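You operate a simulated robot arm through the tools that you are given. There is no shell and no other tool. Be economical: measure what you need, move in short steps, check, and stop when the job is done.

You run a simulated robot arm. Do the job below in one go: nothing can be reset, and whatever is moved stays where it is left.

Task
Fill the red-band vial to about its line and push the grey stopper in.
Fine: stand it in the filler's well, swing the spout over, fill, swing it clear, then stopper it. Set down upright: what you pick out. Where these are worked on the way, their far stop is far enough and under half their travel is too little: swing spout.

Only the result counts: the job must be done as asked and must still hold three seconds after the hand-in. Knocking over, shifting, dropping, spilling or breaking anything else fails it. Lids that push on must go on centred and level and be pressed home; caps that screw on are set level and turned clockwise until they are tight.

Robot
A 7-joint arm with a two-finger parallel gripper, fixed in place. Base frame: the origin is at the foot of the arm, x ahead of it, y to its left, z up; the work surface is at about z = 0. Readings come in m, degrees, newtons and seconds.
With the tool pointing down near the work surface it reaches from about 0.22 to 0.58 m from the base axis. Its first joint turns from -66.0 to 66.0 degrees. Payload 2.5 kg.
The TCP is the grasp point between the finger pads, 0.023 m short of the fingertips. In the tool frame z runs along the fingers and y along their closing line. Largest opening 0.094 m; finger width 0.038, thickness 0.01; the body of the gripper, 0.054 by 0.096 m, starts 0.039 m behind the TCP.
Orientation is that of the tool frame in the base frame, as a unit quaternion [w, x, y, z]. With the fingers straight down and closing along the base's y, the tool's x points along the base's -x, its y along +y and its z along -z.

Tools
- The arm moves only by the tool send_rows. Its argument "steps" is a list of rows, each an object of numbers (a shift or turn left out is 0, a gripper value left out holds the last): "dx", "dy", "dz": the shift along the tool's x, y, z in units of 500 mm (1.0 is 500 mm); "ax", "ay", "az": the turn, a rotation vector about the tool's x, y, z in units of 90 degrees (1.0 is 90 degrees). In form: [{"dx": .., "dy": .., "dz": .., "ax": .., "ay": .., "az": ..}, ...]. A call has 1 to 20 rows; each row is the pose to reach, as a shift and turn from the pose commanded when the call began, along the tool's axes at that moment. "hand" is the closure, from 0 (fully open) to 1 (shut), set as the call begins (left out, the last holds). A call with a number of a shift or a turn outside -1 to 1 is refused whole. A row lasts 0.2 s, in which the tool goes at most 0.05 m and 8.6 degrees; a call with a longer step from one row to the next is refused whole, and so is a gripper value outside its range. Where a pose cannot be reached the arm comes as near as it can. A force on the tool above 70 N (or 10 N above the force at the start of the call, whichever is more), or a blocked arm, ends the call early, and 0.2 s more pass. Each finger travels about 0.108 m/s and halts on what it meets, pressing with about 23 N; the grip force reading is that of the motor and also rises with nothing between the fingers. The clock runs only during rows and for 0.2 s after the last one: add rows that repeat a pose to give the fingers time. It gives the time, the measured TCP pose, the force on the tool (base axes), the opening and the grip force at its end, in the units of the frame above (readings bear some noise), with the torque about the TCP (base axes, N m) and any sound that the robot's microphone picked up.
- Cameras (640 x 400 px; columns grow to the right, rows downward): "scene" is fixed at [0.1008, -0.4048, 0.5431]; the picture's right is [0.90, -0.44, 0.00], its down [-0.26, -0.53, -0.81] and it looks along [0.36, 0.73, -0.59] (base axes); focal length 280 px, centre (320, 200). "wrist" rides on the gripper at [0.086, 0.016, -0.074] in the tool frame; the picture's right is [-0.18, 0.98, 0.00], its down [-0.58, -0.11, -0.81] and it looks along [-0.79, -0.15, 0.59] (tool axes); focal length 243 px, centre (320, 200). There is no depth. A picture from a camera that has moved, and an enlarged one, comes with that camera's place and axes in the base frame and with its lens. The place of the scene camera against the robot may be out by one fixed shift of up to 0.012 m in any direction.
- capture(camera): a new picture of that camera. No time passes.
- close_up(camera, box): a new picture of the part [left, top, right, bottom] of that camera's present view, enlarged. No time passes.
- job_done(): hands the job in; it is judged then, once.

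Work in short steps. Places have to be worked out from the pictures, the camera data and where the tool is seen: move nearer, look again, correct. Check each grasp and each placing, and mend what went wrong. You have 120 turns and 84 pictures in all, those below and enlarged ones among them. Open the gripper and draw the arm clear of the work before you hand the job in, unless the task says otherwise; then end with one line.

The tools are called by a JSON object that holds its "api" and its "payload". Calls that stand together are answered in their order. send_rows: Moves the arm, as the interface text tells. Its arguments: {"type":"object","properties":{"steps":{"type":"array","items":{"type":"object","properties":{"dx":{"type":"number"},"dy":{"type":"number"},"dz":{"type":"number"},"ax":{"type":"number"},"ay":{"type":"number"},"az":{"type":"number"}}}},"hand":{"type":"number"}},"required":["steps"]} The other tools are called the same way: capture (camera) takes a picture; close_up (camera, box) takes an enlarged picture of a part of a camera's view; job_done () hands the job in.

At the start:

```text
t: 0.0
ee_pos: [0.3122, 0.0655, 0.3583]
tcp_rot: [0.0, 0.0, 1.0, 0.0]
force: [0.2, -1.0, 0.5]
moment: [-0.04, 0.02, 0.01]
gripper_width: 0.0942
grasp_force: 0.1
```

scene: 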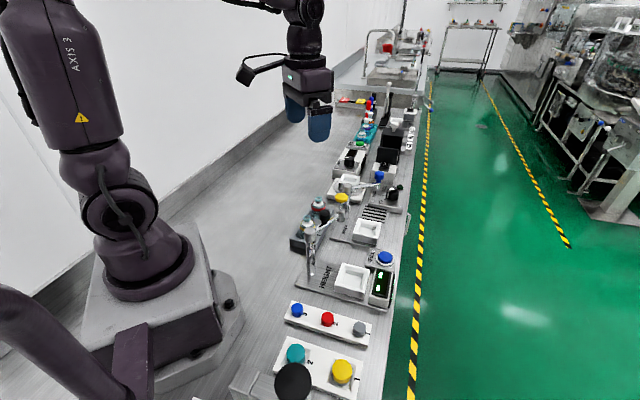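
wrist: 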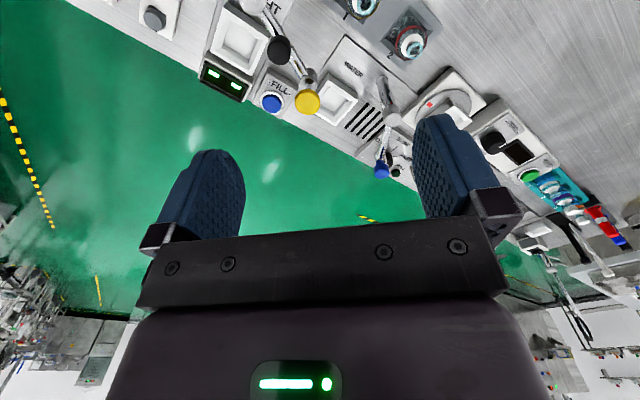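

The scene is crowded, so I'll enlarge the scene view to identify things.

{"api": "close_up", "payload": {"camera": "scene", "box": [280, 170, 420, 258]}}

{"api": "close_up", "payload": {"camera": "scene", "box": [230, 240, 420, 400]}}

{"api": "close_up", "payload": {"camera": "wrist", "box": [130, 0, 450, 200]}}

```text
4.55 times, centred on (350, 214) of scene
camera zoom: at [0.1008, -0.4048, 0.5431], right [0.9, -0.44, 0.0], down [-0.26, -0.53, -0.81], along [0.36, 0.73, -0.59], focal length 1274 px, centre (184, 136)
```

zoom: 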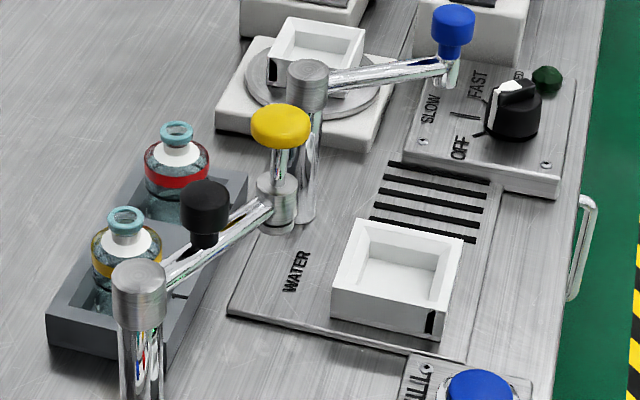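

```text
2.50 times, centred on (325, 320) of scene
camera zoom: at [0.1008, -0.4048, 0.5431], right [0.9, -0.44, 0.0], down [-0.26, -0.53, -0.81], along [0.36, 0.73, -0.59], focal length 701 px, centre (308, -100)
```

zoom: 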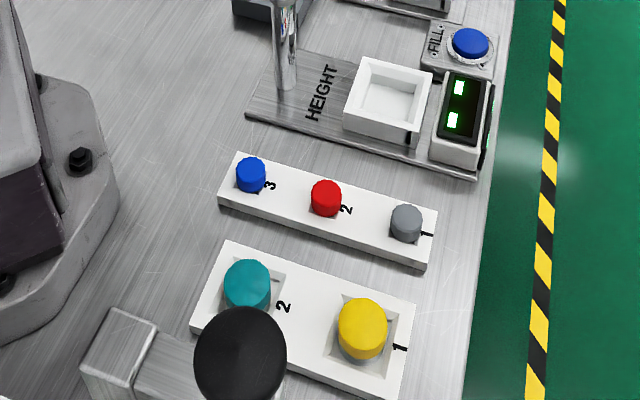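

```text
2.00 times, centred on (290, 100) of wrist
camera zoom: at [0.2257, 0.0822, 0.4313], right [0.18, 0.98, 0.0], down [0.58, -0.11, 0.81], along [0.79, -0.15, -0.59], focal length 485 px, centre (380, 400)
```

zoom: 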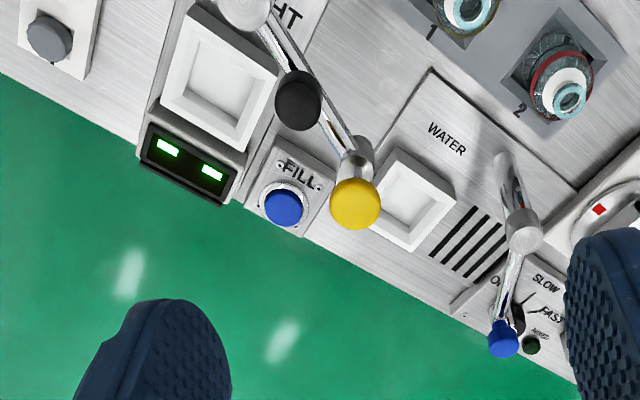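

Stations lie along a 45° line. I'll yaw the tool 45° and go to a viewpoint over the row of stations.

{"api": "send_rows", "payload": {"steps": [{"dx": 0.015, "dy": 0.02, "dz": 0.01, "az": 0.085}, {"dx": 0.03, "dy": 0.04, "dz": 0.02, "az": 0.17}, {"dx": 0.045, "dy": 0.06, "dz": 0.03, "az": 0.255}, {"dx": 0.06, "dy": 0.09, "dz": 0.04, "az": 0.34}, {"dx": 0.08, "dy": 0.11, "dz": 0.05, "az": 0.42}, {"dx": 0.092, "dy": 0.128, "dz": 0.056, "az": 0.5}], "hand": 0.5}}

{"api": "send_rows", "payload": {"steps": [{"ay": 0.09}, {"ay": 0.18}, {"ay": 0.27}, {"ay": 0.28}]}}

{"api": "capture", "payload": {"camera": "wrist"}}

```text
t: 1.4
ee_pos: [0.2671, 0.1304, 0.3302]
tcp_rot: [-0.001, 0.383, 0.924, 0.0]
force: [-0.6, 0.0, 0.1]
moment: [-0.02, -0.01, 0.06]
gripper_width: 0.0468
grasp_force: 0.1
```

```text
t: 2.4
ee_pos: [0.2671, 0.1291, 0.3299]
tcp_rot: [-0.203, 0.372, 0.902, 0.083]
force: [0.5, -0.8, -0.2]
moment: [0.02, -0.03, -0.03]
gripper_width: 0.0468
grasp_force: 0.0
```

```text
78 pictures are left
camera wrist: at [0.245, 0.174, 0.4332], right [0.81, 0.58, -0.08], down [0.54, -0.69, 0.48], along [0.22, -0.43, -0.87], focal length 243 px, centre (320, 200)
```

wrist: 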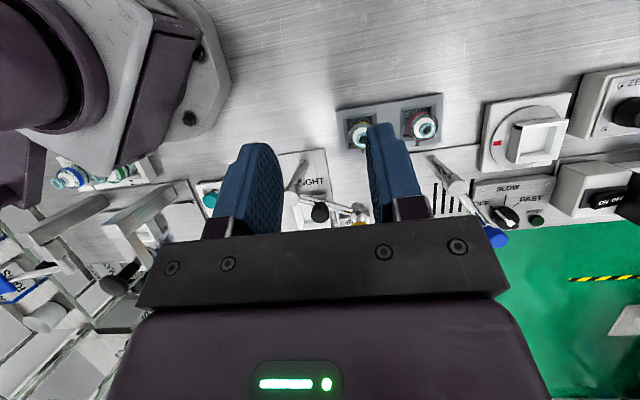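

Tilting puts the fingers in the way; I'll untilt, and move forward so the stations fall into the upper image part.

{"api": "send_rows", "payload": {"steps": [{"ay": -0.09}, {"ay": -0.18}, {"ay": -0.27}, {"ay": -0.28}], "hand": 0}}

{"api": "send_rows", "payload": {"steps": [{"dx": -0.06, "dz": -0.06}, {"dx": -0.12, "dz": -0.08}, {"dx": -0.16, "dz": -0.1}]}}

{"api": "capture", "payload": {"camera": "wrist"}}

```text
t: 3.4
ee_pos: [0.2646, 0.1298, 0.3284]
tcp_rot: [0.001, 0.383, 0.924, 0.0]
force: [-1.3, -0.7, 0.0]
moment: [0.02, -0.03, 0.04]
gripper_width: 0.0939
grasp_force: 0.1
```

```text
t: 4.2
ee_pos: [0.3219, 0.0728, 0.3778]
tcp_rot: [0.0, 0.382, 0.924, -0.001]
force: [-0.1, -0.1, 0.3]
moment: [0.03, -0.02, -0.01]
gripper_width: 0.0941
grasp_force: 0.0
```

```text
77 pictures are left
camera wrist: at [0.2712, 0.1464, 0.4515], right [0.82, 0.57, 0.0], down [0.34, -0.49, 0.81], along [0.46, -0.67, -0.59], focal length 243 px, centre (320, 200)
```

wrist: 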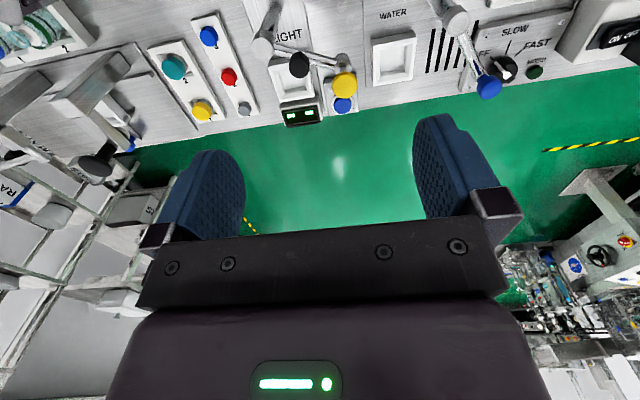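

{"api": "close_up", "payload": {"camera": "wrist", "box": [230, 0, 422, 120]}}

{"api": "close_up", "payload": {"camera": "wrist", "box": [360, 0, 552, 120]}}

{"api": "close_up", "payload": {"camera": "scene", "box": [290, 190, 410, 310]}}

```text
3.33 times, centred on (326, 60) of wrist
camera zoom: at [0.2712, 0.1464, 0.4515], right [0.82, 0.57, 0.0], down [0.34, -0.49, 0.81], along [0.46, -0.67, -0.59], focal length 809 px, centre (300, 667)
```

zoom: 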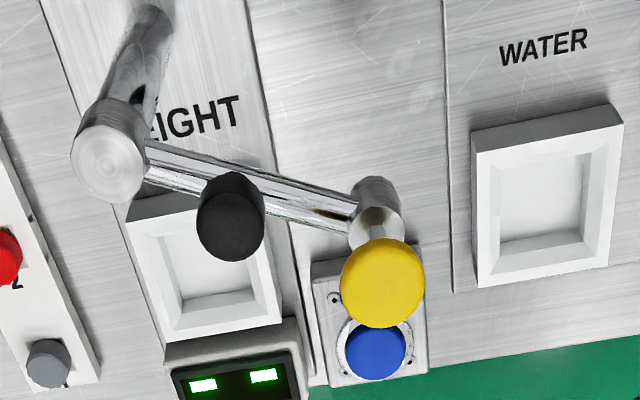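

```text
3.33 times, centred on (456, 60) of wrist
camera zoom: at [0.2712, 0.1464, 0.4515], right [0.82, 0.57, 0.0], down [0.34, -0.49, 0.81], along [0.46, -0.67, -0.59], focal length 809 px, centre (-133, 667)
```

zoom: 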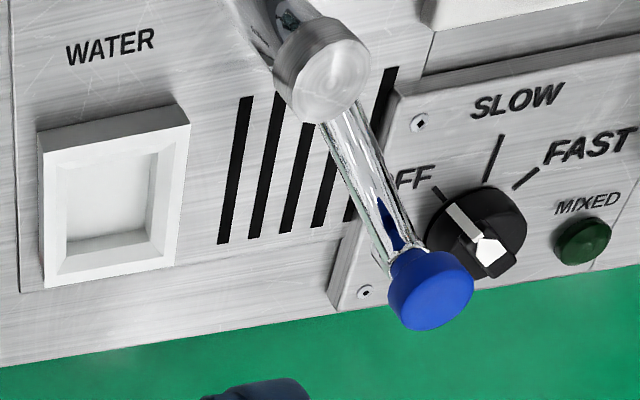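

```text
3.33 times, centred on (350, 250) of scene
camera zoom: at [0.1008, -0.4048, 0.5431], right [0.9, -0.44, 0.0], down [-0.26, -0.53, -0.81], along [0.36, 0.73, -0.59], focal length 935 px, centre (220, 33)
```

zoom: 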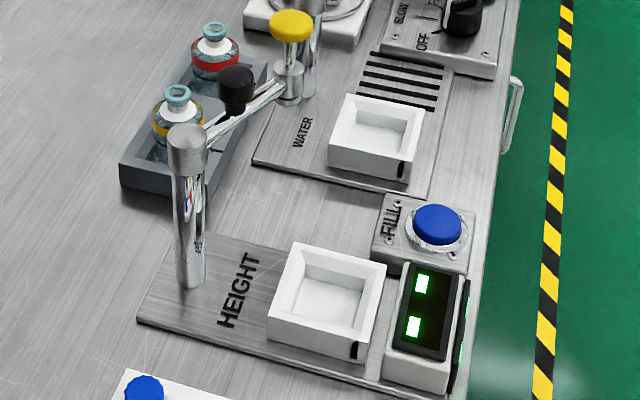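

WATER station is the filler: well ≈(0.48,0.058), spout post ≈(0.456,0.151), blue spout knob ≈(0.555,0.132,0.135), FILL ≈(0.456,-0.05). Red vial ≈(0.39,0.187). Now I hover over the vial for a close look.

{"api": "send_rows", "payload": {"steps": [{"dx": 0.012, "dy": 0.05, "dz": 0.06}, {"dx": 0.025, "dy": 0.1, "dz": 0.125}, {"dx": 0.037, "dy": 0.15, "dz": 0.19}, {"dx": 0.05, "dy": 0.2, "dz": 0.25}, {"dx": 0.062, "dy": 0.255, "dz": 0.316}]}}

{"api": "capture", "payload": {"camera": "wrist"}}

{"api": "close_up", "payload": {"camera": "wrist", "box": [220, 0, 412, 120]}}

```text
t: 5.4
ee_pos: [0.39, 0.1859, 0.2213]
tcp_rot: [0.0, 0.383, 0.924, 0.001]
force: [0.1, 0.0, -0.3]
moment: [-0.04, 0.0, -0.03]
gripper_width: 0.0937
grasp_force: 0.0
```

```text
73 pictures are left
camera wrist: at [0.3391, 0.2584, 0.2942], right [0.83, 0.56, 0.0], down [0.33, -0.49, 0.81], along [0.46, -0.67, -0.59], focal length 243 px, centre (320, 200)
```

wrist: 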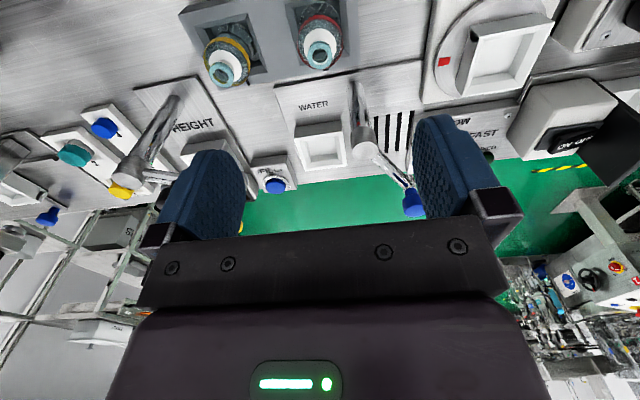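

```text
3.33 times, centred on (316, 60) of wrist
camera zoom: at [0.3391, 0.2584, 0.2942], right [0.83, 0.56, 0.0], down [0.33, -0.49, 0.81], along [0.46, -0.67, -0.59], focal length 809 px, centre (333, 667)
```

zoom: 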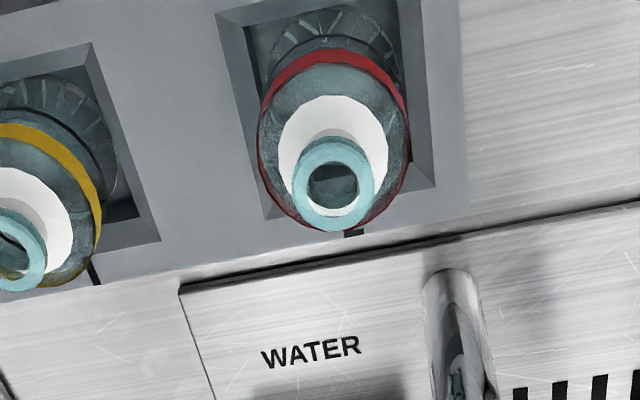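

Vial mouth triangulates to ≈(0.390,0.1815,0.075). I need its side profile and the tray height.

{"api": "close_up", "payload": {"camera": "scene", "box": [288, 185, 352, 225]}}

```text
10.00 times, centred on (320, 205) of scene
camera zoom: at [0.1008, -0.4049, 0.5431], right [0.9, -0.44, 0.0], down [-0.26, -0.53, -0.81], along [0.36, 0.73, -0.59], focal length 2804 px, centre (320, 150)
```

zoom: 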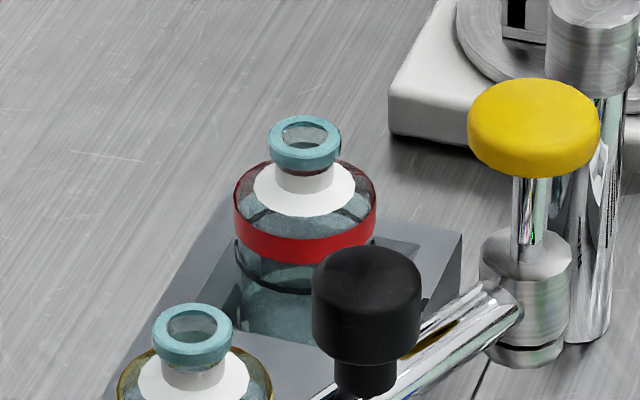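

Vial axis ≈(0.390,0.1815), body Ø≈42 mm, shoulder ≈0.052, tray top ≈0.02. I rotate to yaw −45° (camera stays away from the HEIGHT arm) while high, with the gripper at about 72 mm.

{"api": "send_rows", "payload": {"steps": [{"dx": -0.006, "dy": -0.006, "az": -0.09}, {"dx": -0.006, "dy": -0.006, "az": -0.18}, {"dx": -0.006, "dy": -0.006, "az": -0.27}, {"dx": -0.006, "dy": -0.006, "az": -0.36}, {"dx": -0.006, "dy": -0.006, "az": -0.45}, {"dx": -0.006, "dy": -0.006, "az": -0.54}, {"dx": -0.006, "dy": -0.006, "az": -0.63}, {"dx": -0.006, "dy": -0.006, "az": -0.72}, {"dx": -0.006, "dy": -0.006, "az": -0.81}, {"dx": -0.006, "dy": -0.006, "az": -0.9}, {"dx": -0.006, "dy": -0.006, "az": -0.98}, {"dx": -0.006, "dy": -0.006, "az": -1.0}], "hand": 0.23}}

{"api": "capture", "payload": {"camera": "wrist"}}

{"api": "close_up", "payload": {"camera": "wrist", "box": [220, 0, 412, 120]}}

```text
t: 8.0
ee_pos: [0.3933, 0.1806, 0.2218]
tcp_rot: [0.0, -0.384, 0.923, -0.001]
force: [-0.3, -0.3, 1.0]
moment: [-0.02, 0.0, -0.02]
gripper_width: 0.0726
grasp_force: 0.0
```

```text
70 pictures are left
camera wrist: at [0.3193, 0.1313, 0.2947], right [-0.57, 0.82, 0.0], down [0.49, 0.34, 0.81], along [0.66, 0.46, -0.59], focal length 243 px, centre (320, 200)
```

wrist: 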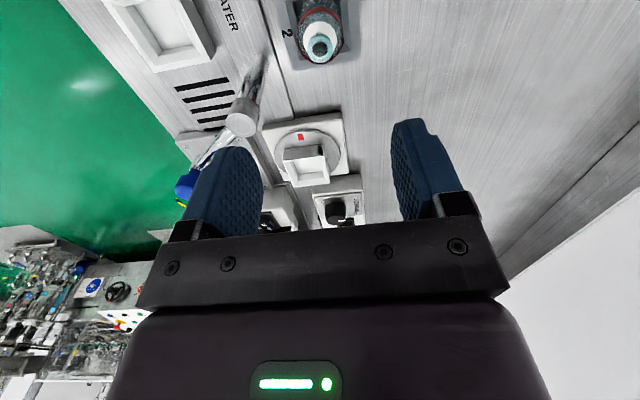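

```text
3.33 times, centred on (316, 60) of wrist
camera zoom: at [0.3193, 0.1313, 0.2947], right [-0.57, 0.82, 0.0], down [0.49, 0.34, 0.81], along [0.66, 0.46, -0.59], focal length 809 px, centre (333, 667)
```

zoom: 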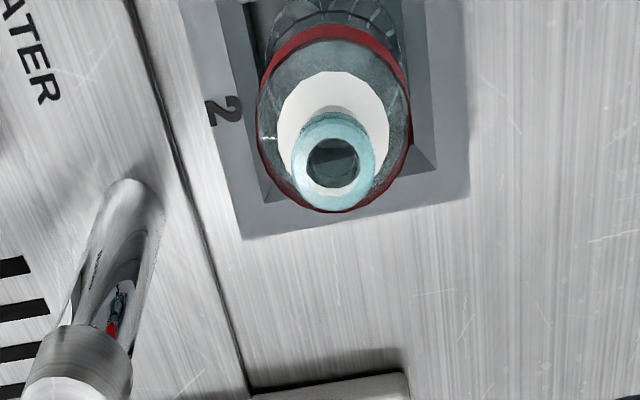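

Mouth is at ≈(0.391,0.181); I correct 2 mm and descend in two stages.

{"api": "send_rows", "payload": {"steps": [{"dx": 0.0026, "dy": 0.0038, "dz": 0.08}, {"dx": 0.0026, "dy": 0.0038, "dz": 0.16}, {"dx": 0.0026, "dy": 0.0038, "dz": 0.24}, {"dx": 0.0026, "dy": 0.0038, "dz": 0.29}, {"dx": 0.0026, "dy": 0.0038, "dz": 0.32}, {"dx": 0.0026, "dy": 0.0038, "dz": 0.336}]}}

{"api": "close_up", "payload": {"camera": "scene", "box": [280, 170, 376, 230]}}

{"api": "capture", "payload": {"camera": "wrist"}}

```text
t: 9.4
ee_pos: [0.3882, 0.1792, 0.0538]
tcp_rot: [0.0, -0.384, 0.923, 0.0]
force: [-0.2, -0.5, 0.5]
moment: [-0.02, -0.03, 0.02]
gripper_width: 0.0724
grasp_force: 0.1
```

```text
6.67 times, centred on (328, 200) of scene
camera zoom: at [0.1008, -0.4048, 0.5431], right [0.9, -0.44, 0.0], down [-0.26, -0.53, -0.81], along [0.36, 0.73, -0.59], focal length 1869 px, centre (267, 200)
```

zoom: 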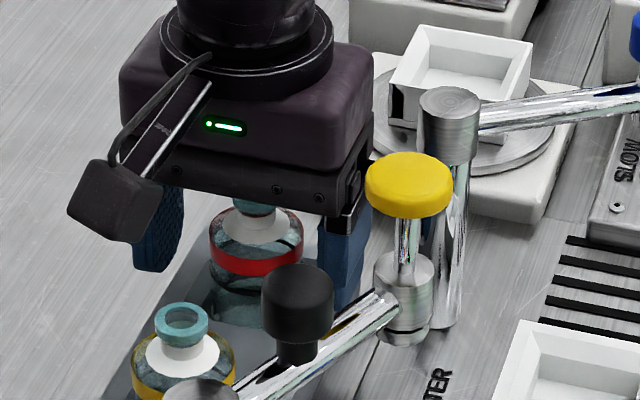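

```text
67 pictures are left
camera wrist: at [0.3154, 0.1313, 0.1272], right [-0.57, 0.82, 0.0], down [0.49, 0.33, 0.81], along [0.67, 0.46, -0.59], focal length 243 px, centre (320, 200)
```

wrist: 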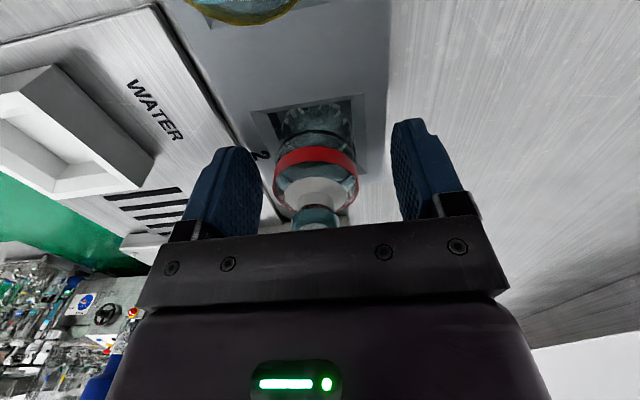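

Fingers straddle the vial body above the tray with no contact. I nudge 2–3 mm forward and close.

{"api": "send_rows", "payload": {"steps": [{"dx": -0.005}, {"dx": -0.005}]}}

{"api": "send_rows", "payload": {"steps": [{}, {}, {}, {}], "hand": 1}}

{"api": "capture", "payload": {"camera": "wrist"}}

```text
t: 10.0
ee_pos: [0.3895, 0.1821, 0.0533]
tcp_rot: [0.0, -0.383, 0.924, 0.0]
force: [-0.1, 0.5, -0.1]
moment: [0.0, -0.01, -0.03]
gripper_width: 0.0722
grasp_force: 0.2
```

```text
t: 11.0
ee_pos: [0.3909, 0.1816, 0.054]
tcp_rot: [0.001, -0.383, 0.924, 0.0]
force: [5.5, -4.3, 0.7]
moment: [-0.2, -0.15, 0.0]
gripper_width: 0.0387
grasp_force: 23.4
```

```text
66 pictures are left
camera wrist: at [0.3176, 0.1328, 0.1272], right [-0.56, 0.83, 0.0], down [0.49, 0.33, 0.81], along [0.67, 0.46, -0.59], focal length 243 px, centre (320, 200)
```

wrist: 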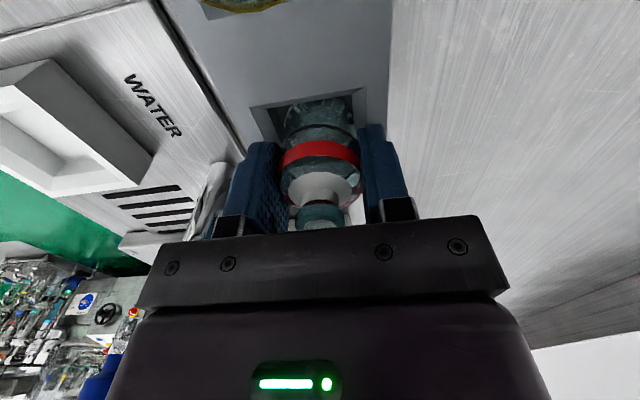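

Grip holds at 38.7 mm. Lifting straight up in small steps, then look.

{"api": "send_rows", "payload": {"steps": [{"dz": -0.03}, {"dz": -0.09}, {"dz": -0.17}, {"dz": -0.26}, {"dz": -0.354}]}}

{"api": "close_up", "payload": {"camera": "scene", "box": [270, 110, 398, 190]}}

```text
t: 12.2
ee_pos: [0.3928, 0.1842, 0.2335]
tcp_rot: [0.0, -0.382, 0.924, -0.001]
force: [0.1, -0.8, 0.6]
moment: [-0.02, 0.01, 0.03]
gripper_width: 0.0388
grasp_force: 22.5
```

```text
5.00 times, centred on (334, 150) of scene
camera zoom: at [0.1009, -0.4048, 0.5431], right [0.9, -0.44, 0.0], down [-0.26, -0.53, -0.81], along [0.36, 0.73, -0.59], focal length 1402 px, centre (250, 450)
```

zoom: 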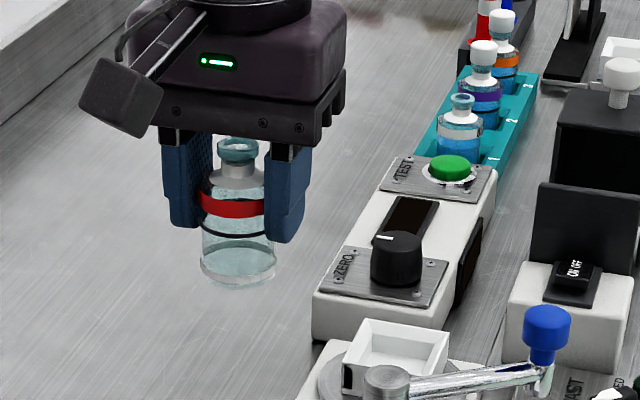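

Vial is held upright with the fill line visible under the red band. Moving it high over to the well estimate and rotating to yaw −80°.

{"api": "send_rows", "payload": {"steps": [{"dx": 0.008, "dy": -0.05, "az": -0.065}, {"dx": 0.016, "dy": -0.1, "az": -0.13}, {"dx": 0.024, "dy": -0.15, "az": -0.195}, {"dx": 0.032, "dy": -0.2, "az": -0.26}, {"dx": 0.04, "dy": -0.25, "az": -0.325}, {"dx": 0.0467, "dy": -0.304, "az": -0.39}, {"dx": 0.0467, "dy": -0.304, "az": -0.39}]}}

{"api": "capture", "payload": {"camera": "wrist"}}

{"api": "close_up", "payload": {"camera": "wrist", "box": [220, 0, 412, 120]}}

{"api": "close_up", "payload": {"camera": "scene", "box": [300, 140, 428, 260]}}

```text
t: 13.8
ee_pos: [0.4796, 0.0611, 0.2327]
tcp_rot: [0.0, -0.644, 0.765, 0.0]
force: [0.0, 0.4, -0.2]
moment: [0.03, 0.02, 0.01]
gripper_width: 0.0388
grasp_force: 23.5
```

```text
64 pictures are left
camera wrist: at [0.4491, -0.0215, 0.3057], right [-0.94, 0.35, 0.0], down [0.21, 0.55, 0.81], along [0.28, 0.76, -0.59], focal length 243 px, centre (320, 200)
```

wrist: 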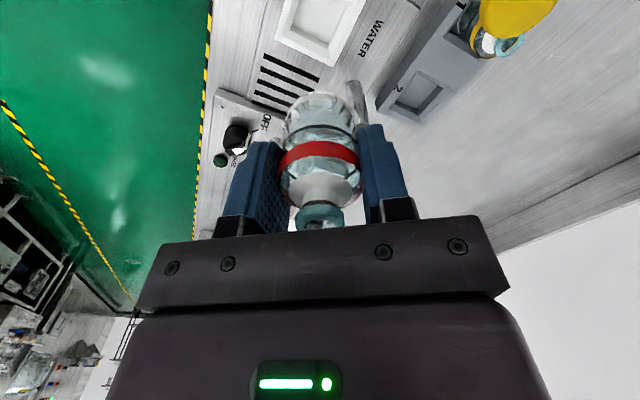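

```text
3.33 times, centred on (316, 60) of wrist
camera zoom: at [0.4491, -0.0215, 0.3057], right [-0.94, 0.35, 0.0], down [0.21, 0.55, 0.81], along [0.28, 0.76, -0.59], focal length 809 px, centre (333, 667)
```

zoom: 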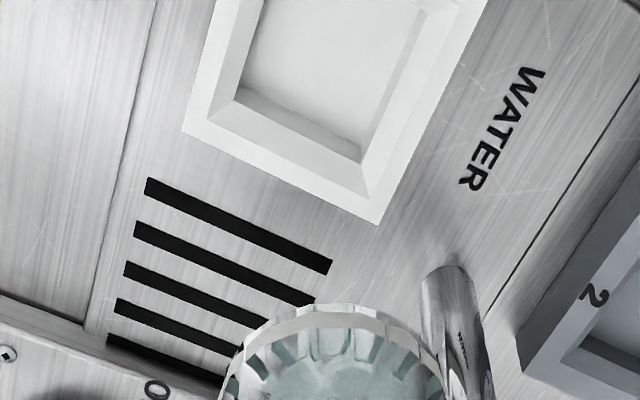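

```text
3.33 times, centred on (364, 200) of scene
camera zoom: at [0.1008, -0.4049, 0.5431], right [0.9, -0.44, 0.0], down [-0.26, -0.53, -0.81], along [0.36, 0.73, -0.59], focal length 935 px, centre (173, 200)
```

zoom: 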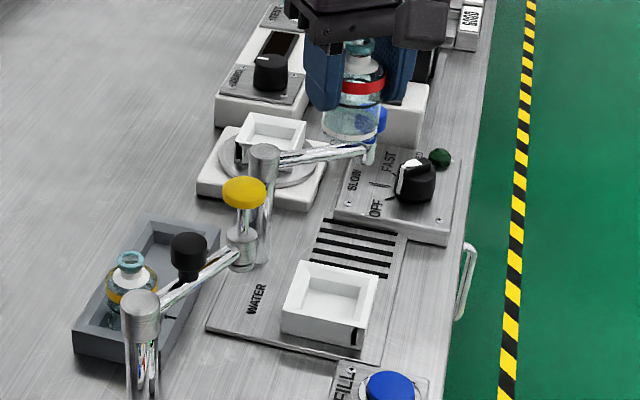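

The well centre works out at ≈(0.4805,0.059) and its floor is ≈43 mm square. I shift a few mm and descend to about 40 mm above the well to check alignment.

{"api": "send_rows", "payload": {"steps": [{"dx": 0.004, "dy": -0.005, "dz": 0.08}, {"dx": 0.004, "dy": -0.005, "dz": 0.16}, {"dx": 0.004, "dy": -0.005, "dz": 0.22}, {"dx": 0.004, "dy": -0.005, "dz": 0.25}, {"dx": 0.004, "dy": -0.005, "dz": 0.25}]}}

{"api": "capture", "payload": {"camera": "wrist"}}

{"api": "close_up", "payload": {"camera": "scene", "box": [325, 180, 421, 260]}}

```text
t: 15.0
ee_pos: [0.4849, 0.0569, 0.106]
tcp_rot: [0.0, -0.644, 0.765, 0.0]
force: [-0.3, -0.7, -0.3]
moment: [-0.01, 0.03, 0.02]
gripper_width: 0.0389
grasp_force: 23.1
```

```text
61 pictures are left
camera wrist: at [0.4535, -0.0244, 0.1793], right [-0.94, 0.35, 0.0], down [0.21, 0.55, 0.81], along [0.28, 0.76, -0.59], focal length 243 px, centre (320, 200)
```

wrist: 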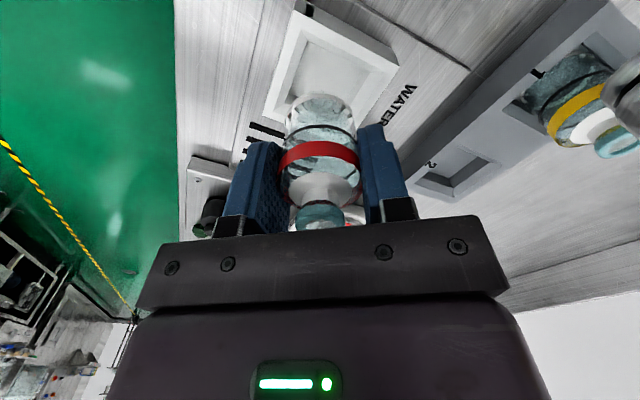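

```text
5.00 times, centred on (373, 220) of scene
camera zoom: at [0.1009, -0.4048, 0.5431], right [0.9, -0.44, 0.0], down [-0.26, -0.53, -0.81], along [0.36, 0.73, -0.59], focal length 1402 px, centre (55, 100)
```

zoom: 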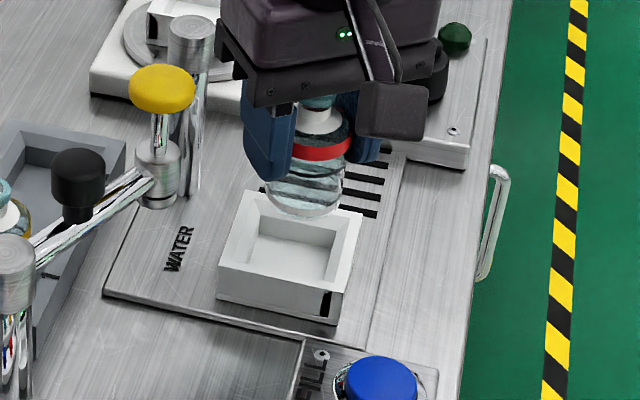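

{"api": "close_up", "payload": {"camera": "wrist", "box": [240, 0, 416, 110]}}

```text
3.64 times, centred on (328, 55) of wrist
camera zoom: at [0.4535, -0.0244, 0.1793], right [-0.94, 0.35, 0.0], down [0.21, 0.55, 0.81], along [0.28, 0.76, -0.59], focal length 882 px, centre (291, 727)
```

zoom: 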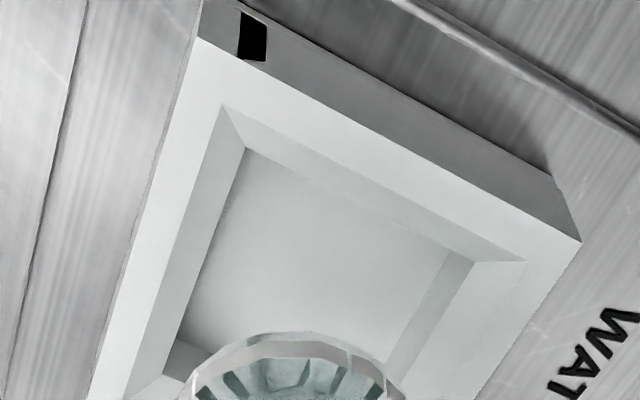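

Vial bottom is about 4 mm off in +x from the well centre (0.4805,0.058). Correct and lower partway into the well.

{"api": "send_rows", "payload": {"steps": [{"dx": 0.0044, "dy": 0.0074}, {"dx": 0.0044, "dy": 0.0074, "dz": 0.03}, {"dx": 0.0044, "dy": 0.0074, "dz": 0.05}, {"dx": 0.0044, "dy": 0.0074, "dz": 0.05}]}}

{"api": "close_up", "payload": {"camera": "wrist", "box": [240, 0, 416, 110]}}

{"api": "close_up", "payload": {"camera": "scene", "box": [335, 190, 407, 250]}}

```text
t: 16.0
ee_pos: [0.4787, 0.0562, 0.0806]
tcp_rot: [0.0, -0.644, 0.765, 0.0]
force: [0.4, 0.7, -0.5]
moment: [-0.01, 0.01, -0.02]
gripper_width: 0.0388
grasp_force: 23.4
```

```text
3.64 times, centred on (328, 55) of wrist
camera zoom: at [0.4482, -0.0263, 0.1541], right [-0.94, 0.35, 0.0], down [0.21, 0.55, 0.81], along [0.28, 0.76, -0.59], focal length 882 px, centre (291, 727)
```

zoom: 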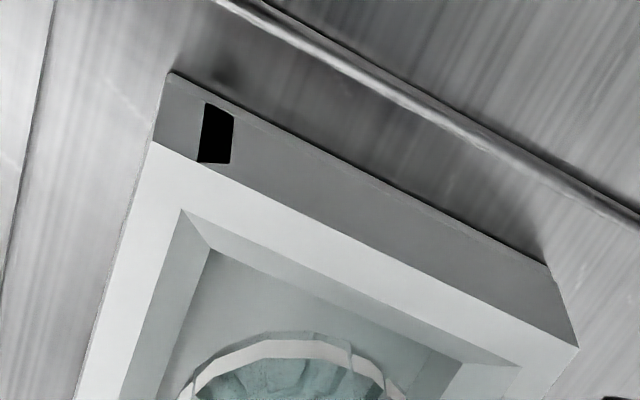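

```text
6.67 times, centred on (371, 220) of scene
camera zoom: at [0.1009, -0.4048, 0.5431], right [0.9, -0.44, 0.0], down [-0.26, -0.53, -0.81], along [0.36, 0.73, -0.59], focal length 1869 px, centre (-20, 67)
```

zoom: 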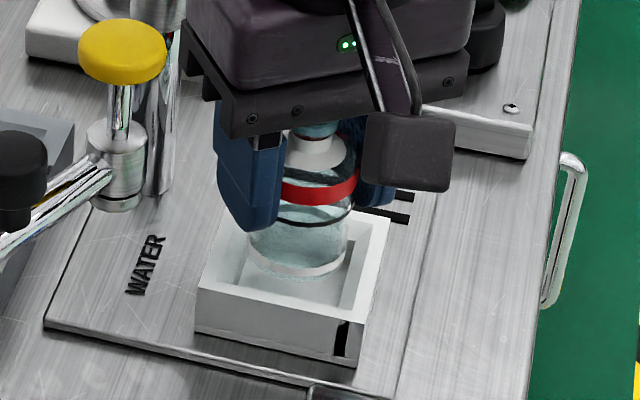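

Scene view shows the vial bottom centred over the well. Lowering in small increments while watching force.

{"api": "send_rows", "payload": {"steps": [{"dz": 0.008}, {"dz": 0.016}, {"dz": 0.024}, {"dz": 0.028}]}}

{"api": "send_rows", "payload": {"steps": [{"dz": 0.004}, {"dz": 0.008}]}}

{"api": "close_up", "payload": {"camera": "scene", "box": [335, 190, 407, 250]}}

```text
t: 17.0
ee_pos: [0.4796, 0.0553, 0.0663]
tcp_rot: [0.0, -0.643, 0.766, -0.001]
force: [-0.2, 0.0, 0.0]
moment: [0.0, 0.03, -0.01]
gripper_width: 0.0386
grasp_force: 23.3
```

```text
t: 17.6
ee_pos: [0.4805, 0.0549, 0.063]
tcp_rot: [0.0, -0.644, 0.765, 0.0]
force: [-0.9, -0.6, 0.4]
moment: [0.01, 0.0, -0.03]
gripper_width: 0.0389
grasp_force: 23.2
```

```text
6.67 times, centred on (371, 220) of scene
camera zoom: at [0.1008, -0.4048, 0.5431], right [0.9, -0.44, 0.0], down [-0.26, -0.53, -0.81], along [0.36, 0.73, -0.59], focal length 1869 px, centre (-20, 67)
```

zoom: 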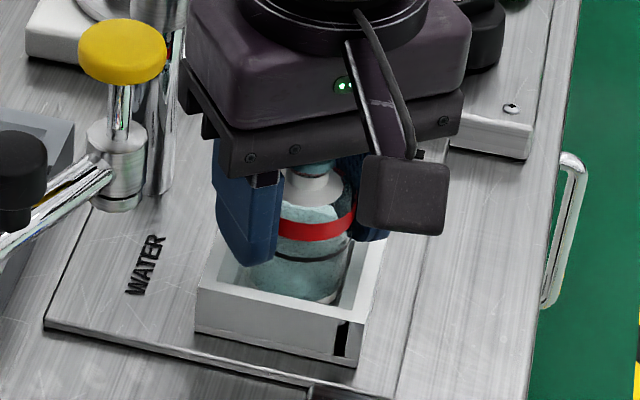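

{"api": "send_rows", "payload": {"steps": [{"dz": 0.004}]}}

{"api": "send_rows", "payload": {"steps": [{"dz": 0.004}]}}

```text
t: 18.0
ee_pos: [0.4802, 0.0554, 0.0613]
tcp_rot: [0.0, -0.644, 0.765, 0.0]
force: [-0.1, -0.5, -0.5]
moment: [-0.01, 0.02, -0.02]
gripper_width: 0.0386
grasp_force: 23.1
```

```text
t: 18.4
ee_pos: [0.4812, 0.0555, 0.0596]
tcp_rot: [0.001, -0.644, 0.765, -0.001]
force: [-3.2, -0.1, 9.6]
moment: [0.0, 0.2, -0.04]
gripper_width: 0.0385
grasp_force: 23.4
```

Contact at TCP z≈0.060 with ~10 N up, as expected for the well floor. Open the fingers and look.

{"api": "send_rows", "payload": {"steps": [{}, {}, {}], "hand": 0.25}}

{"api": "capture", "payload": {"camera": "wrist"}}

{"api": "close_up", "payload": {"camera": "scene", "box": [335, 190, 407, 250]}}

```text
t: 19.2
ee_pos: [0.4803, 0.0549, 0.0599]
tcp_rot: [-0.001, -0.644, 0.765, 0.0]
force: [0.1, -0.2, -0.2]
moment: [-0.05, -0.02, 0.0]
gripper_width: 0.0705
grasp_force: 0.0
```

```text
55 pictures are left
camera wrist: at [0.4489, -0.0265, 0.1321], right [-0.94, 0.35, 0.0], down [0.21, 0.55, 0.81], along [0.28, 0.76, -0.59], focal length 243 px, centre (320, 200)
```

wrist: 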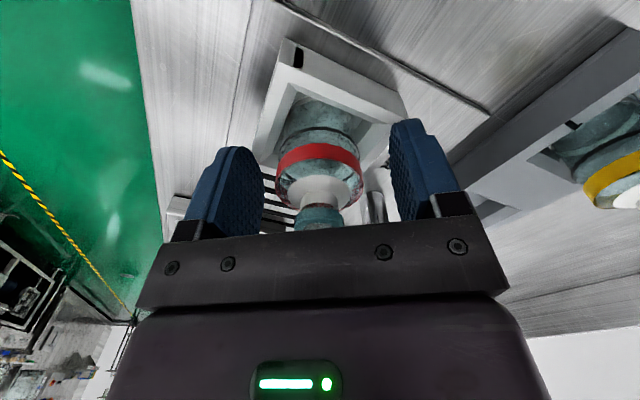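

```text
6.67 times, centred on (371, 220) of scene
camera zoom: at [0.1008, -0.4048, 0.5431], right [0.9, -0.44, 0.0], down [-0.26, -0.53, -0.81], along [0.36, 0.73, -0.59], focal length 1869 px, centre (-20, 67)
```

zoom: 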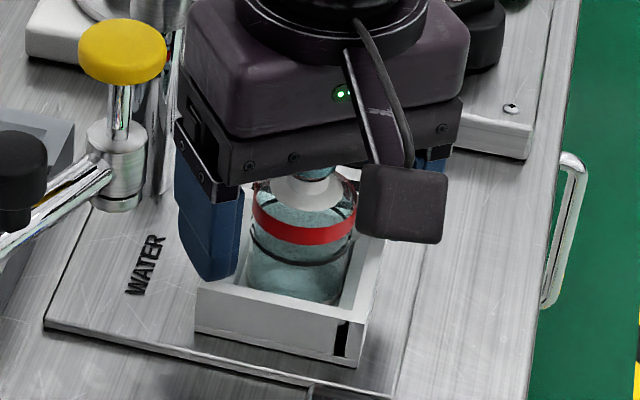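

The vial stands in the well upright. Raise straight up and verify.

{"api": "send_rows", "payload": {"steps": [{"dz": -0.04}, {"dz": -0.1}, {"dz": -0.19}, {"dz": -0.28}, {"dz": -0.36}, {"dz": -0.36}]}}

{"api": "close_up", "payload": {"camera": "wrist", "box": [220, 0, 412, 120]}}

{"api": "close_up", "payload": {"camera": "scene", "box": [325, 170, 421, 250]}}

```text
t: 20.6
ee_pos: [0.4812, 0.053, 0.2393]
tcp_rot: [-0.001, -0.644, 0.765, 0.0]
force: [0.5, 0.1, 0.3]
moment: [-0.02, -0.01, 0.01]
gripper_width: 0.0704
grasp_force: 0.1
```

```text
3.33 times, centred on (316, 60) of wrist
camera zoom: at [0.4493, -0.029, 0.3133], right [-0.94, 0.35, 0.0], down [0.21, 0.55, 0.81], along [0.28, 0.76, -0.59], focal length 809 px, centre (333, 667)
```

zoom: 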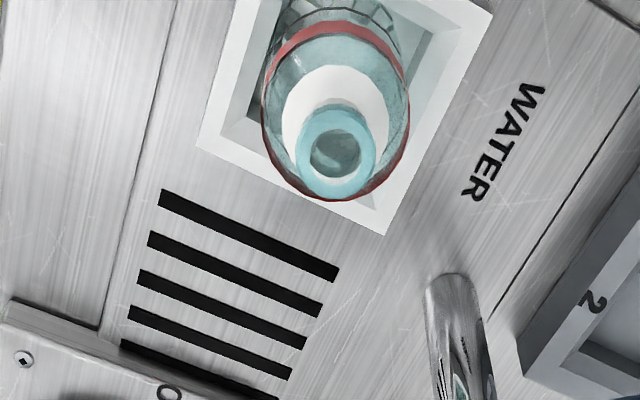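

```text
5.00 times, centred on (373, 210) of scene
camera zoom: at [0.1008, -0.4048, 0.5431], right [0.9, -0.44, 0.0], down [-0.26, -0.53, -0.81], along [0.36, 0.73, -0.59], focal length 1402 px, centre (55, 150)
```

zoom: 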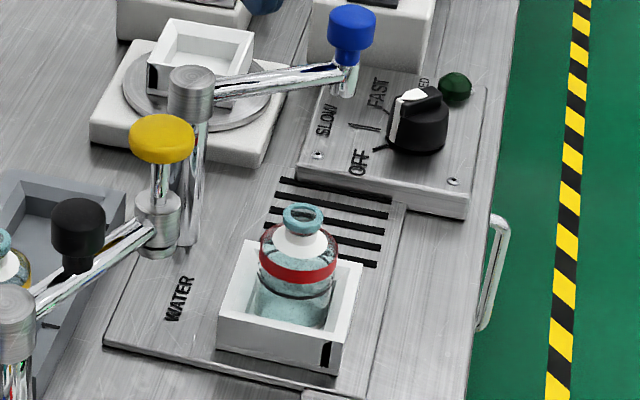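

Vial is seated centred in the well (mouth ≈(0.480,0.056)). Next: with closed fingers go to yaw +45°, high at the +y side of the spout arm.

{"api": "send_rows", "payload": {"steps": [{"dx": -0.02, "dy": -0.004, "az": 0.093}, {"dx": -0.04, "dy": -0.008, "az": 0.186}, {"dx": -0.06, "dy": -0.012, "az": 0.279}, {"dx": -0.08, "dy": -0.016, "az": 0.372}, {"dx": -0.1, "dy": -0.02, "az": 0.465}, {"dx": -0.12, "dy": -0.024, "az": 0.558}, {"dx": -0.14, "dy": -0.028, "az": 0.651}, {"dx": -0.16, "dy": -0.032, "az": 0.744}, {"dx": -0.18, "dy": -0.036, "az": 0.837}, {"dx": -0.2, "dy": -0.04, "az": 0.93}, {"dx": -0.22, "dy": -0.044, "az": 1.0}], "hand": 1}}

{"api": "send_rows", "payload": {"steps": [{"az": 0.093}, {"az": 0.186}, {"az": 0.279}, {"az": 0.372}, {"az": 0.389}, {"az": 0.389}]}}

{"api": "capture", "payload": {"camera": "wrist"}}

```text
t: 23.0
ee_pos: [0.5209, 0.1598, 0.2379]
tcp_rot: [0.001, 0.086, 0.996, 0.0]
force: [-0.5, -0.5, 0.0]
moment: [-0.01, -0.02, 0.03]
gripper_width: 0.0
grasp_force: 22.8
```

```text
t: 24.4
ee_pos: [0.5214, 0.1596, 0.2394]
tcp_rot: [0.0, 0.381, 0.925, 0.0]
force: [0.3, 0.3, -0.2]
moment: [0.02, 0.02, -0.01]
gripper_width: 0.0001
grasp_force: 23.0
```

```text
51 pictures are left
camera wrist: at [0.4705, 0.2333, 0.3125], right [0.82, 0.57, 0.0], down [0.33, -0.49, 0.81], along [0.46, -0.66, -0.59], focal length 243 px, centre (320, 200)
```

wrist: 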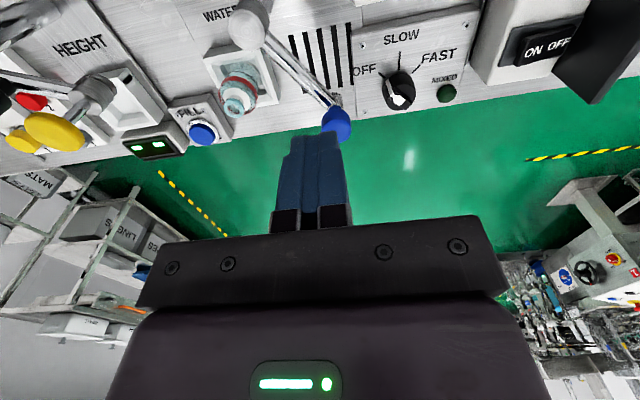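

Arm base ≈(0.46,0.153), knob ≈(0.554,0.135). Shift clear to the arm's +y side and lower the fingertips beside the bar.

{"api": "send_rows", "payload": {"steps": [{"dx": 0.014, "dy": 0.042}, {"dx": 0.014, "dy": 0.042, "dz": 0.08}, {"dx": 0.014, "dy": 0.042, "dz": 0.16}, {"dx": 0.014, "dy": 0.042, "dz": 0.22}, {"dx": 0.014, "dy": 0.042, "dz": 0.246}, {"dx": 0.014, "dy": 0.042, "dz": 0.246}]}}

{"api": "close_up", "payload": {"camera": "scene", "box": [320, 150, 416, 230]}}

{"api": "capture", "payload": {"camera": "wrist"}}

```text
t: 25.8
ee_pos: [0.5318, 0.1783, 0.116]
tcp_rot: [0.0, 0.382, 0.924, 0.001]
force: [0.2, -0.4, -0.1]
moment: [0.02, 0.04, 0.0]
gripper_width: 0.0
grasp_force: 22.8
```

```text
5.00 times, centred on (368, 190) of scene
camera zoom: at [0.1008, -0.4048, 0.5431], right [0.9, -0.44, 0.0], down [-0.26, -0.53, -0.81], along [0.36, 0.73, -0.59], focal length 1402 px, centre (80, 250)
```

zoom: 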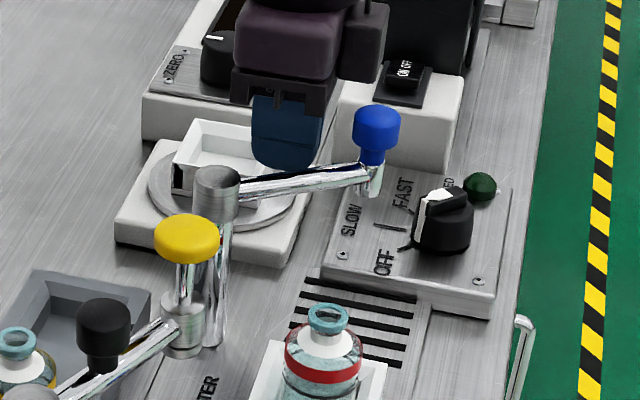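

```text
49 pictures are left
camera wrist: at [0.482, 0.2521, 0.1891], right [0.82, 0.57, 0.0], down [0.34, -0.49, 0.81], along [0.46, -0.66, -0.59], focal length 243 px, centre (320, 200)
```

wrist: 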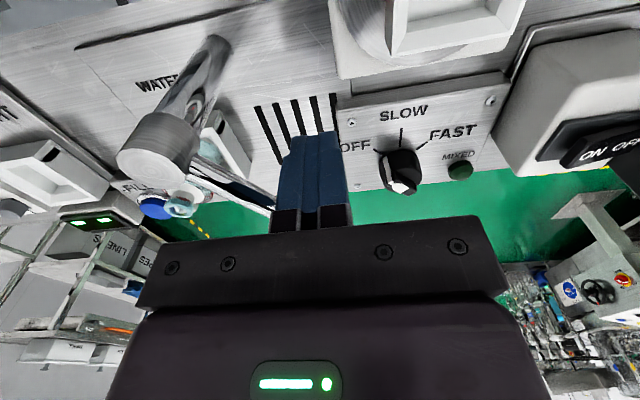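

Fingertips are behind the bar and overlap its height. Push the first half of the arc.

{"api": "send_rows", "payload": {"steps": [{"dx": -0.0136, "dy": -0.0255}, {"dx": -0.03, "dy": -0.044}, {"dx": -0.046, "dy": -0.0624}, {"dx": -0.055, "dy": -0.086}, {"dx": -0.0639, "dy": -0.1086}, {"dx": -0.0639, "dy": -0.1086}]}}

{"api": "close_up", "payload": {"camera": "scene", "box": [320, 150, 416, 230]}}

```text
t: 27.2
ee_pos: [0.5147, 0.1182, 0.1161]
tcp_rot: [-0.001, 0.382, 0.924, 0.0]
force: [0.5, 0.8, -0.3]
moment: [-0.01, -0.04, -0.03]
gripper_width: 0.0002
grasp_force: 22.8
```

```text
5.00 times, centred on (368, 190) of scene
camera zoom: at [0.1008, -0.4048, 0.5431], right [0.9, -0.44, 0.0], down [-0.26, -0.53, -0.81], along [0.36, 0.73, -0.59], focal length 1402 px, centre (80, 250)
```

zoom: 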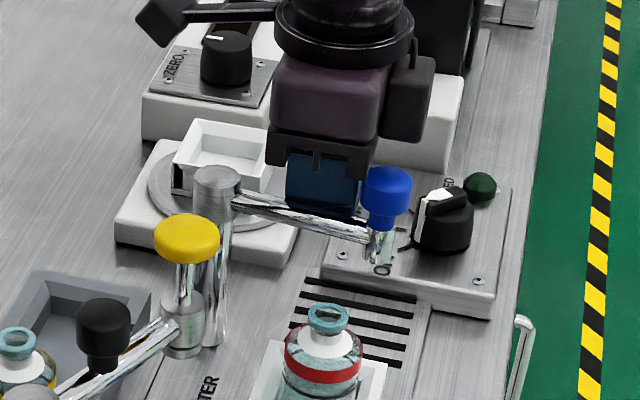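

Arm swings freely at φ≈−48°. The nozzle tip looks only slightly above the vial mouth, so I zoom in before proceeding.

{"api": "close_up", "payload": {"camera": "scene", "box": [360, 178, 408, 218]}}

```text
10.00 times, centred on (384, 198) of scene
camera zoom: at [0.1008, -0.4048, 0.5431], right [0.9, -0.44, 0.0], down [-0.26, -0.53, -0.81], along [0.36, 0.73, -0.59], focal length 2804 px, centre (-320, 220)
```

zoom: 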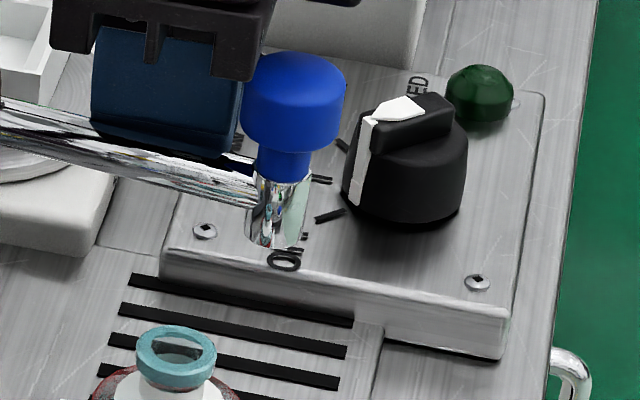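

Nozzle tip ≈0.088 vs mouth 0.081, so it clears. Continue the push toward the well.

{"api": "send_rows", "payload": {"steps": [{"dx": -0.003, "dy": -0.013}, {"dx": -0.0061, "dy": -0.0259}, {"dx": -0.0065, "dy": -0.04}, {"dx": -0.0069, "dy": -0.052}, {"dx": -0.0069, "dy": -0.052}]}}

{"api": "close_up", "payload": {"camera": "scene", "box": [330, 170, 402, 230]}}

{"api": "capture", "payload": {"camera": "wrist"}}

```text
t: 28.4
ee_pos: [0.4997, 0.0975, 0.1153]
tcp_rot: [0.001, 0.382, 0.924, 0.001]
force: [10.6, 6.4, -3.9]
moment: [0.06, -0.17, -0.17]
gripper_width: 0.0
grasp_force: 22.8
```

```text
6.67 times, centred on (366, 200) of scene
camera zoom: at [0.1009, -0.4048, 0.5431], right [0.9, -0.44, 0.0], down [-0.26, -0.53, -0.81], along [0.36, 0.73, -0.59], focal length 1869 px, centre (13, 200)
```

zoom: 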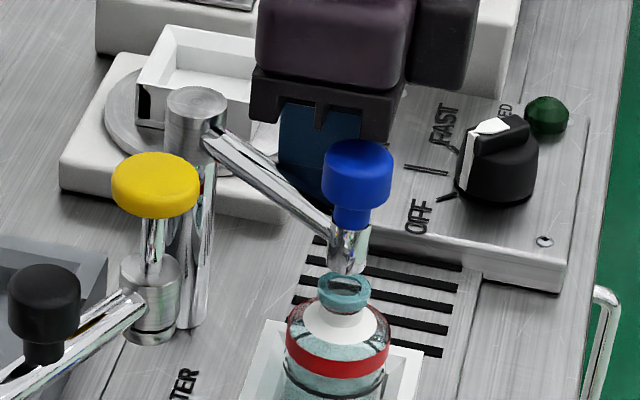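

```text
45 pictures are left
camera wrist: at [0.4488, 0.1718, 0.1895], right [0.82, 0.57, 0.0], down [0.33, -0.49, 0.81], along [0.46, -0.66, -0.59], focal length 243 px, centre (320, 200)
```

wrist: 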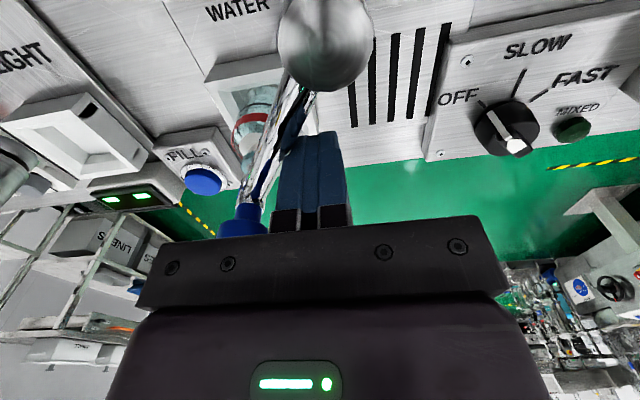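

Force rose to ~12 N as the nozzle arrives right over the mouth — the far stop. Back the fingers off, raise, and check that the spout stays.

{"api": "send_rows", "payload": {"steps": [{"dy": 0.02}, {"dy": 0.04}, {"dy": 0.05, "dz": -0.06}, {"dy": 0.05, "dz": -0.15}, {"dy": 0.05, "dz": -0.24}, {"dy": 0.05, "dz": -0.24}]}}

{"api": "close_up", "payload": {"camera": "scene", "box": [340, 180, 396, 240]}}

{"api": "capture", "payload": {"camera": "wrist"}}

```text
t: 29.8
ee_pos: [0.5137, 0.1168, 0.2378]
tcp_rot: [0.0, 0.382, 0.924, 0.0]
force: [-0.5, 0.5, 0.0]
moment: [-0.01, -0.03, -0.02]
gripper_width: 0.0002
grasp_force: 22.9
```

```text
6.67 times, centred on (368, 210) of scene
camera zoom: at [0.1008, -0.4048, 0.5431], right [0.9, -0.44, 0.0], down [-0.26, -0.53, -0.81], along [0.36, 0.73, -0.59], focal length 1869 px, centre (0, 133)
```

zoom: 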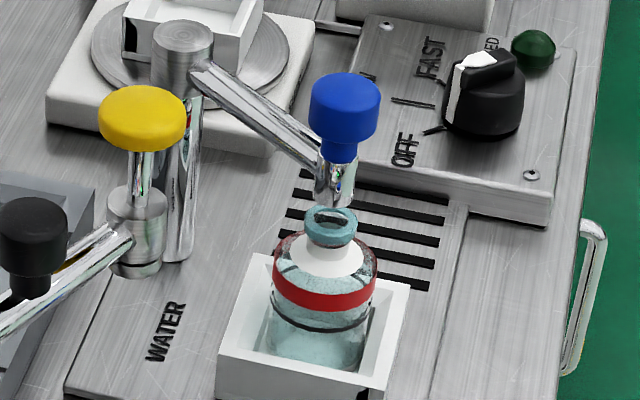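

```text
43 pictures are left
camera wrist: at [0.4645, 0.1903, 0.3114], right [0.82, 0.57, 0.0], down [0.34, -0.49, 0.81], along [0.46, -0.66, -0.59], focal length 243 px, centre (320, 200)
```

wrist: 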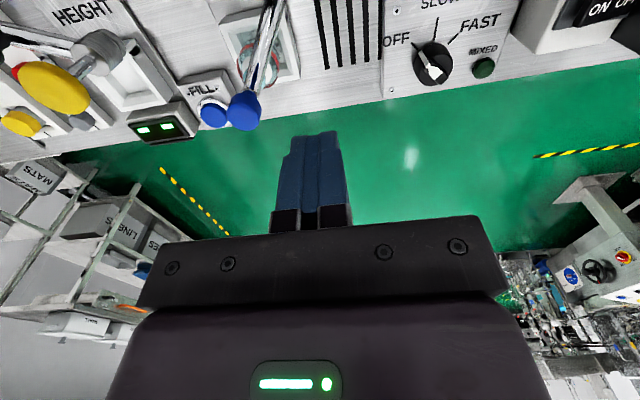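

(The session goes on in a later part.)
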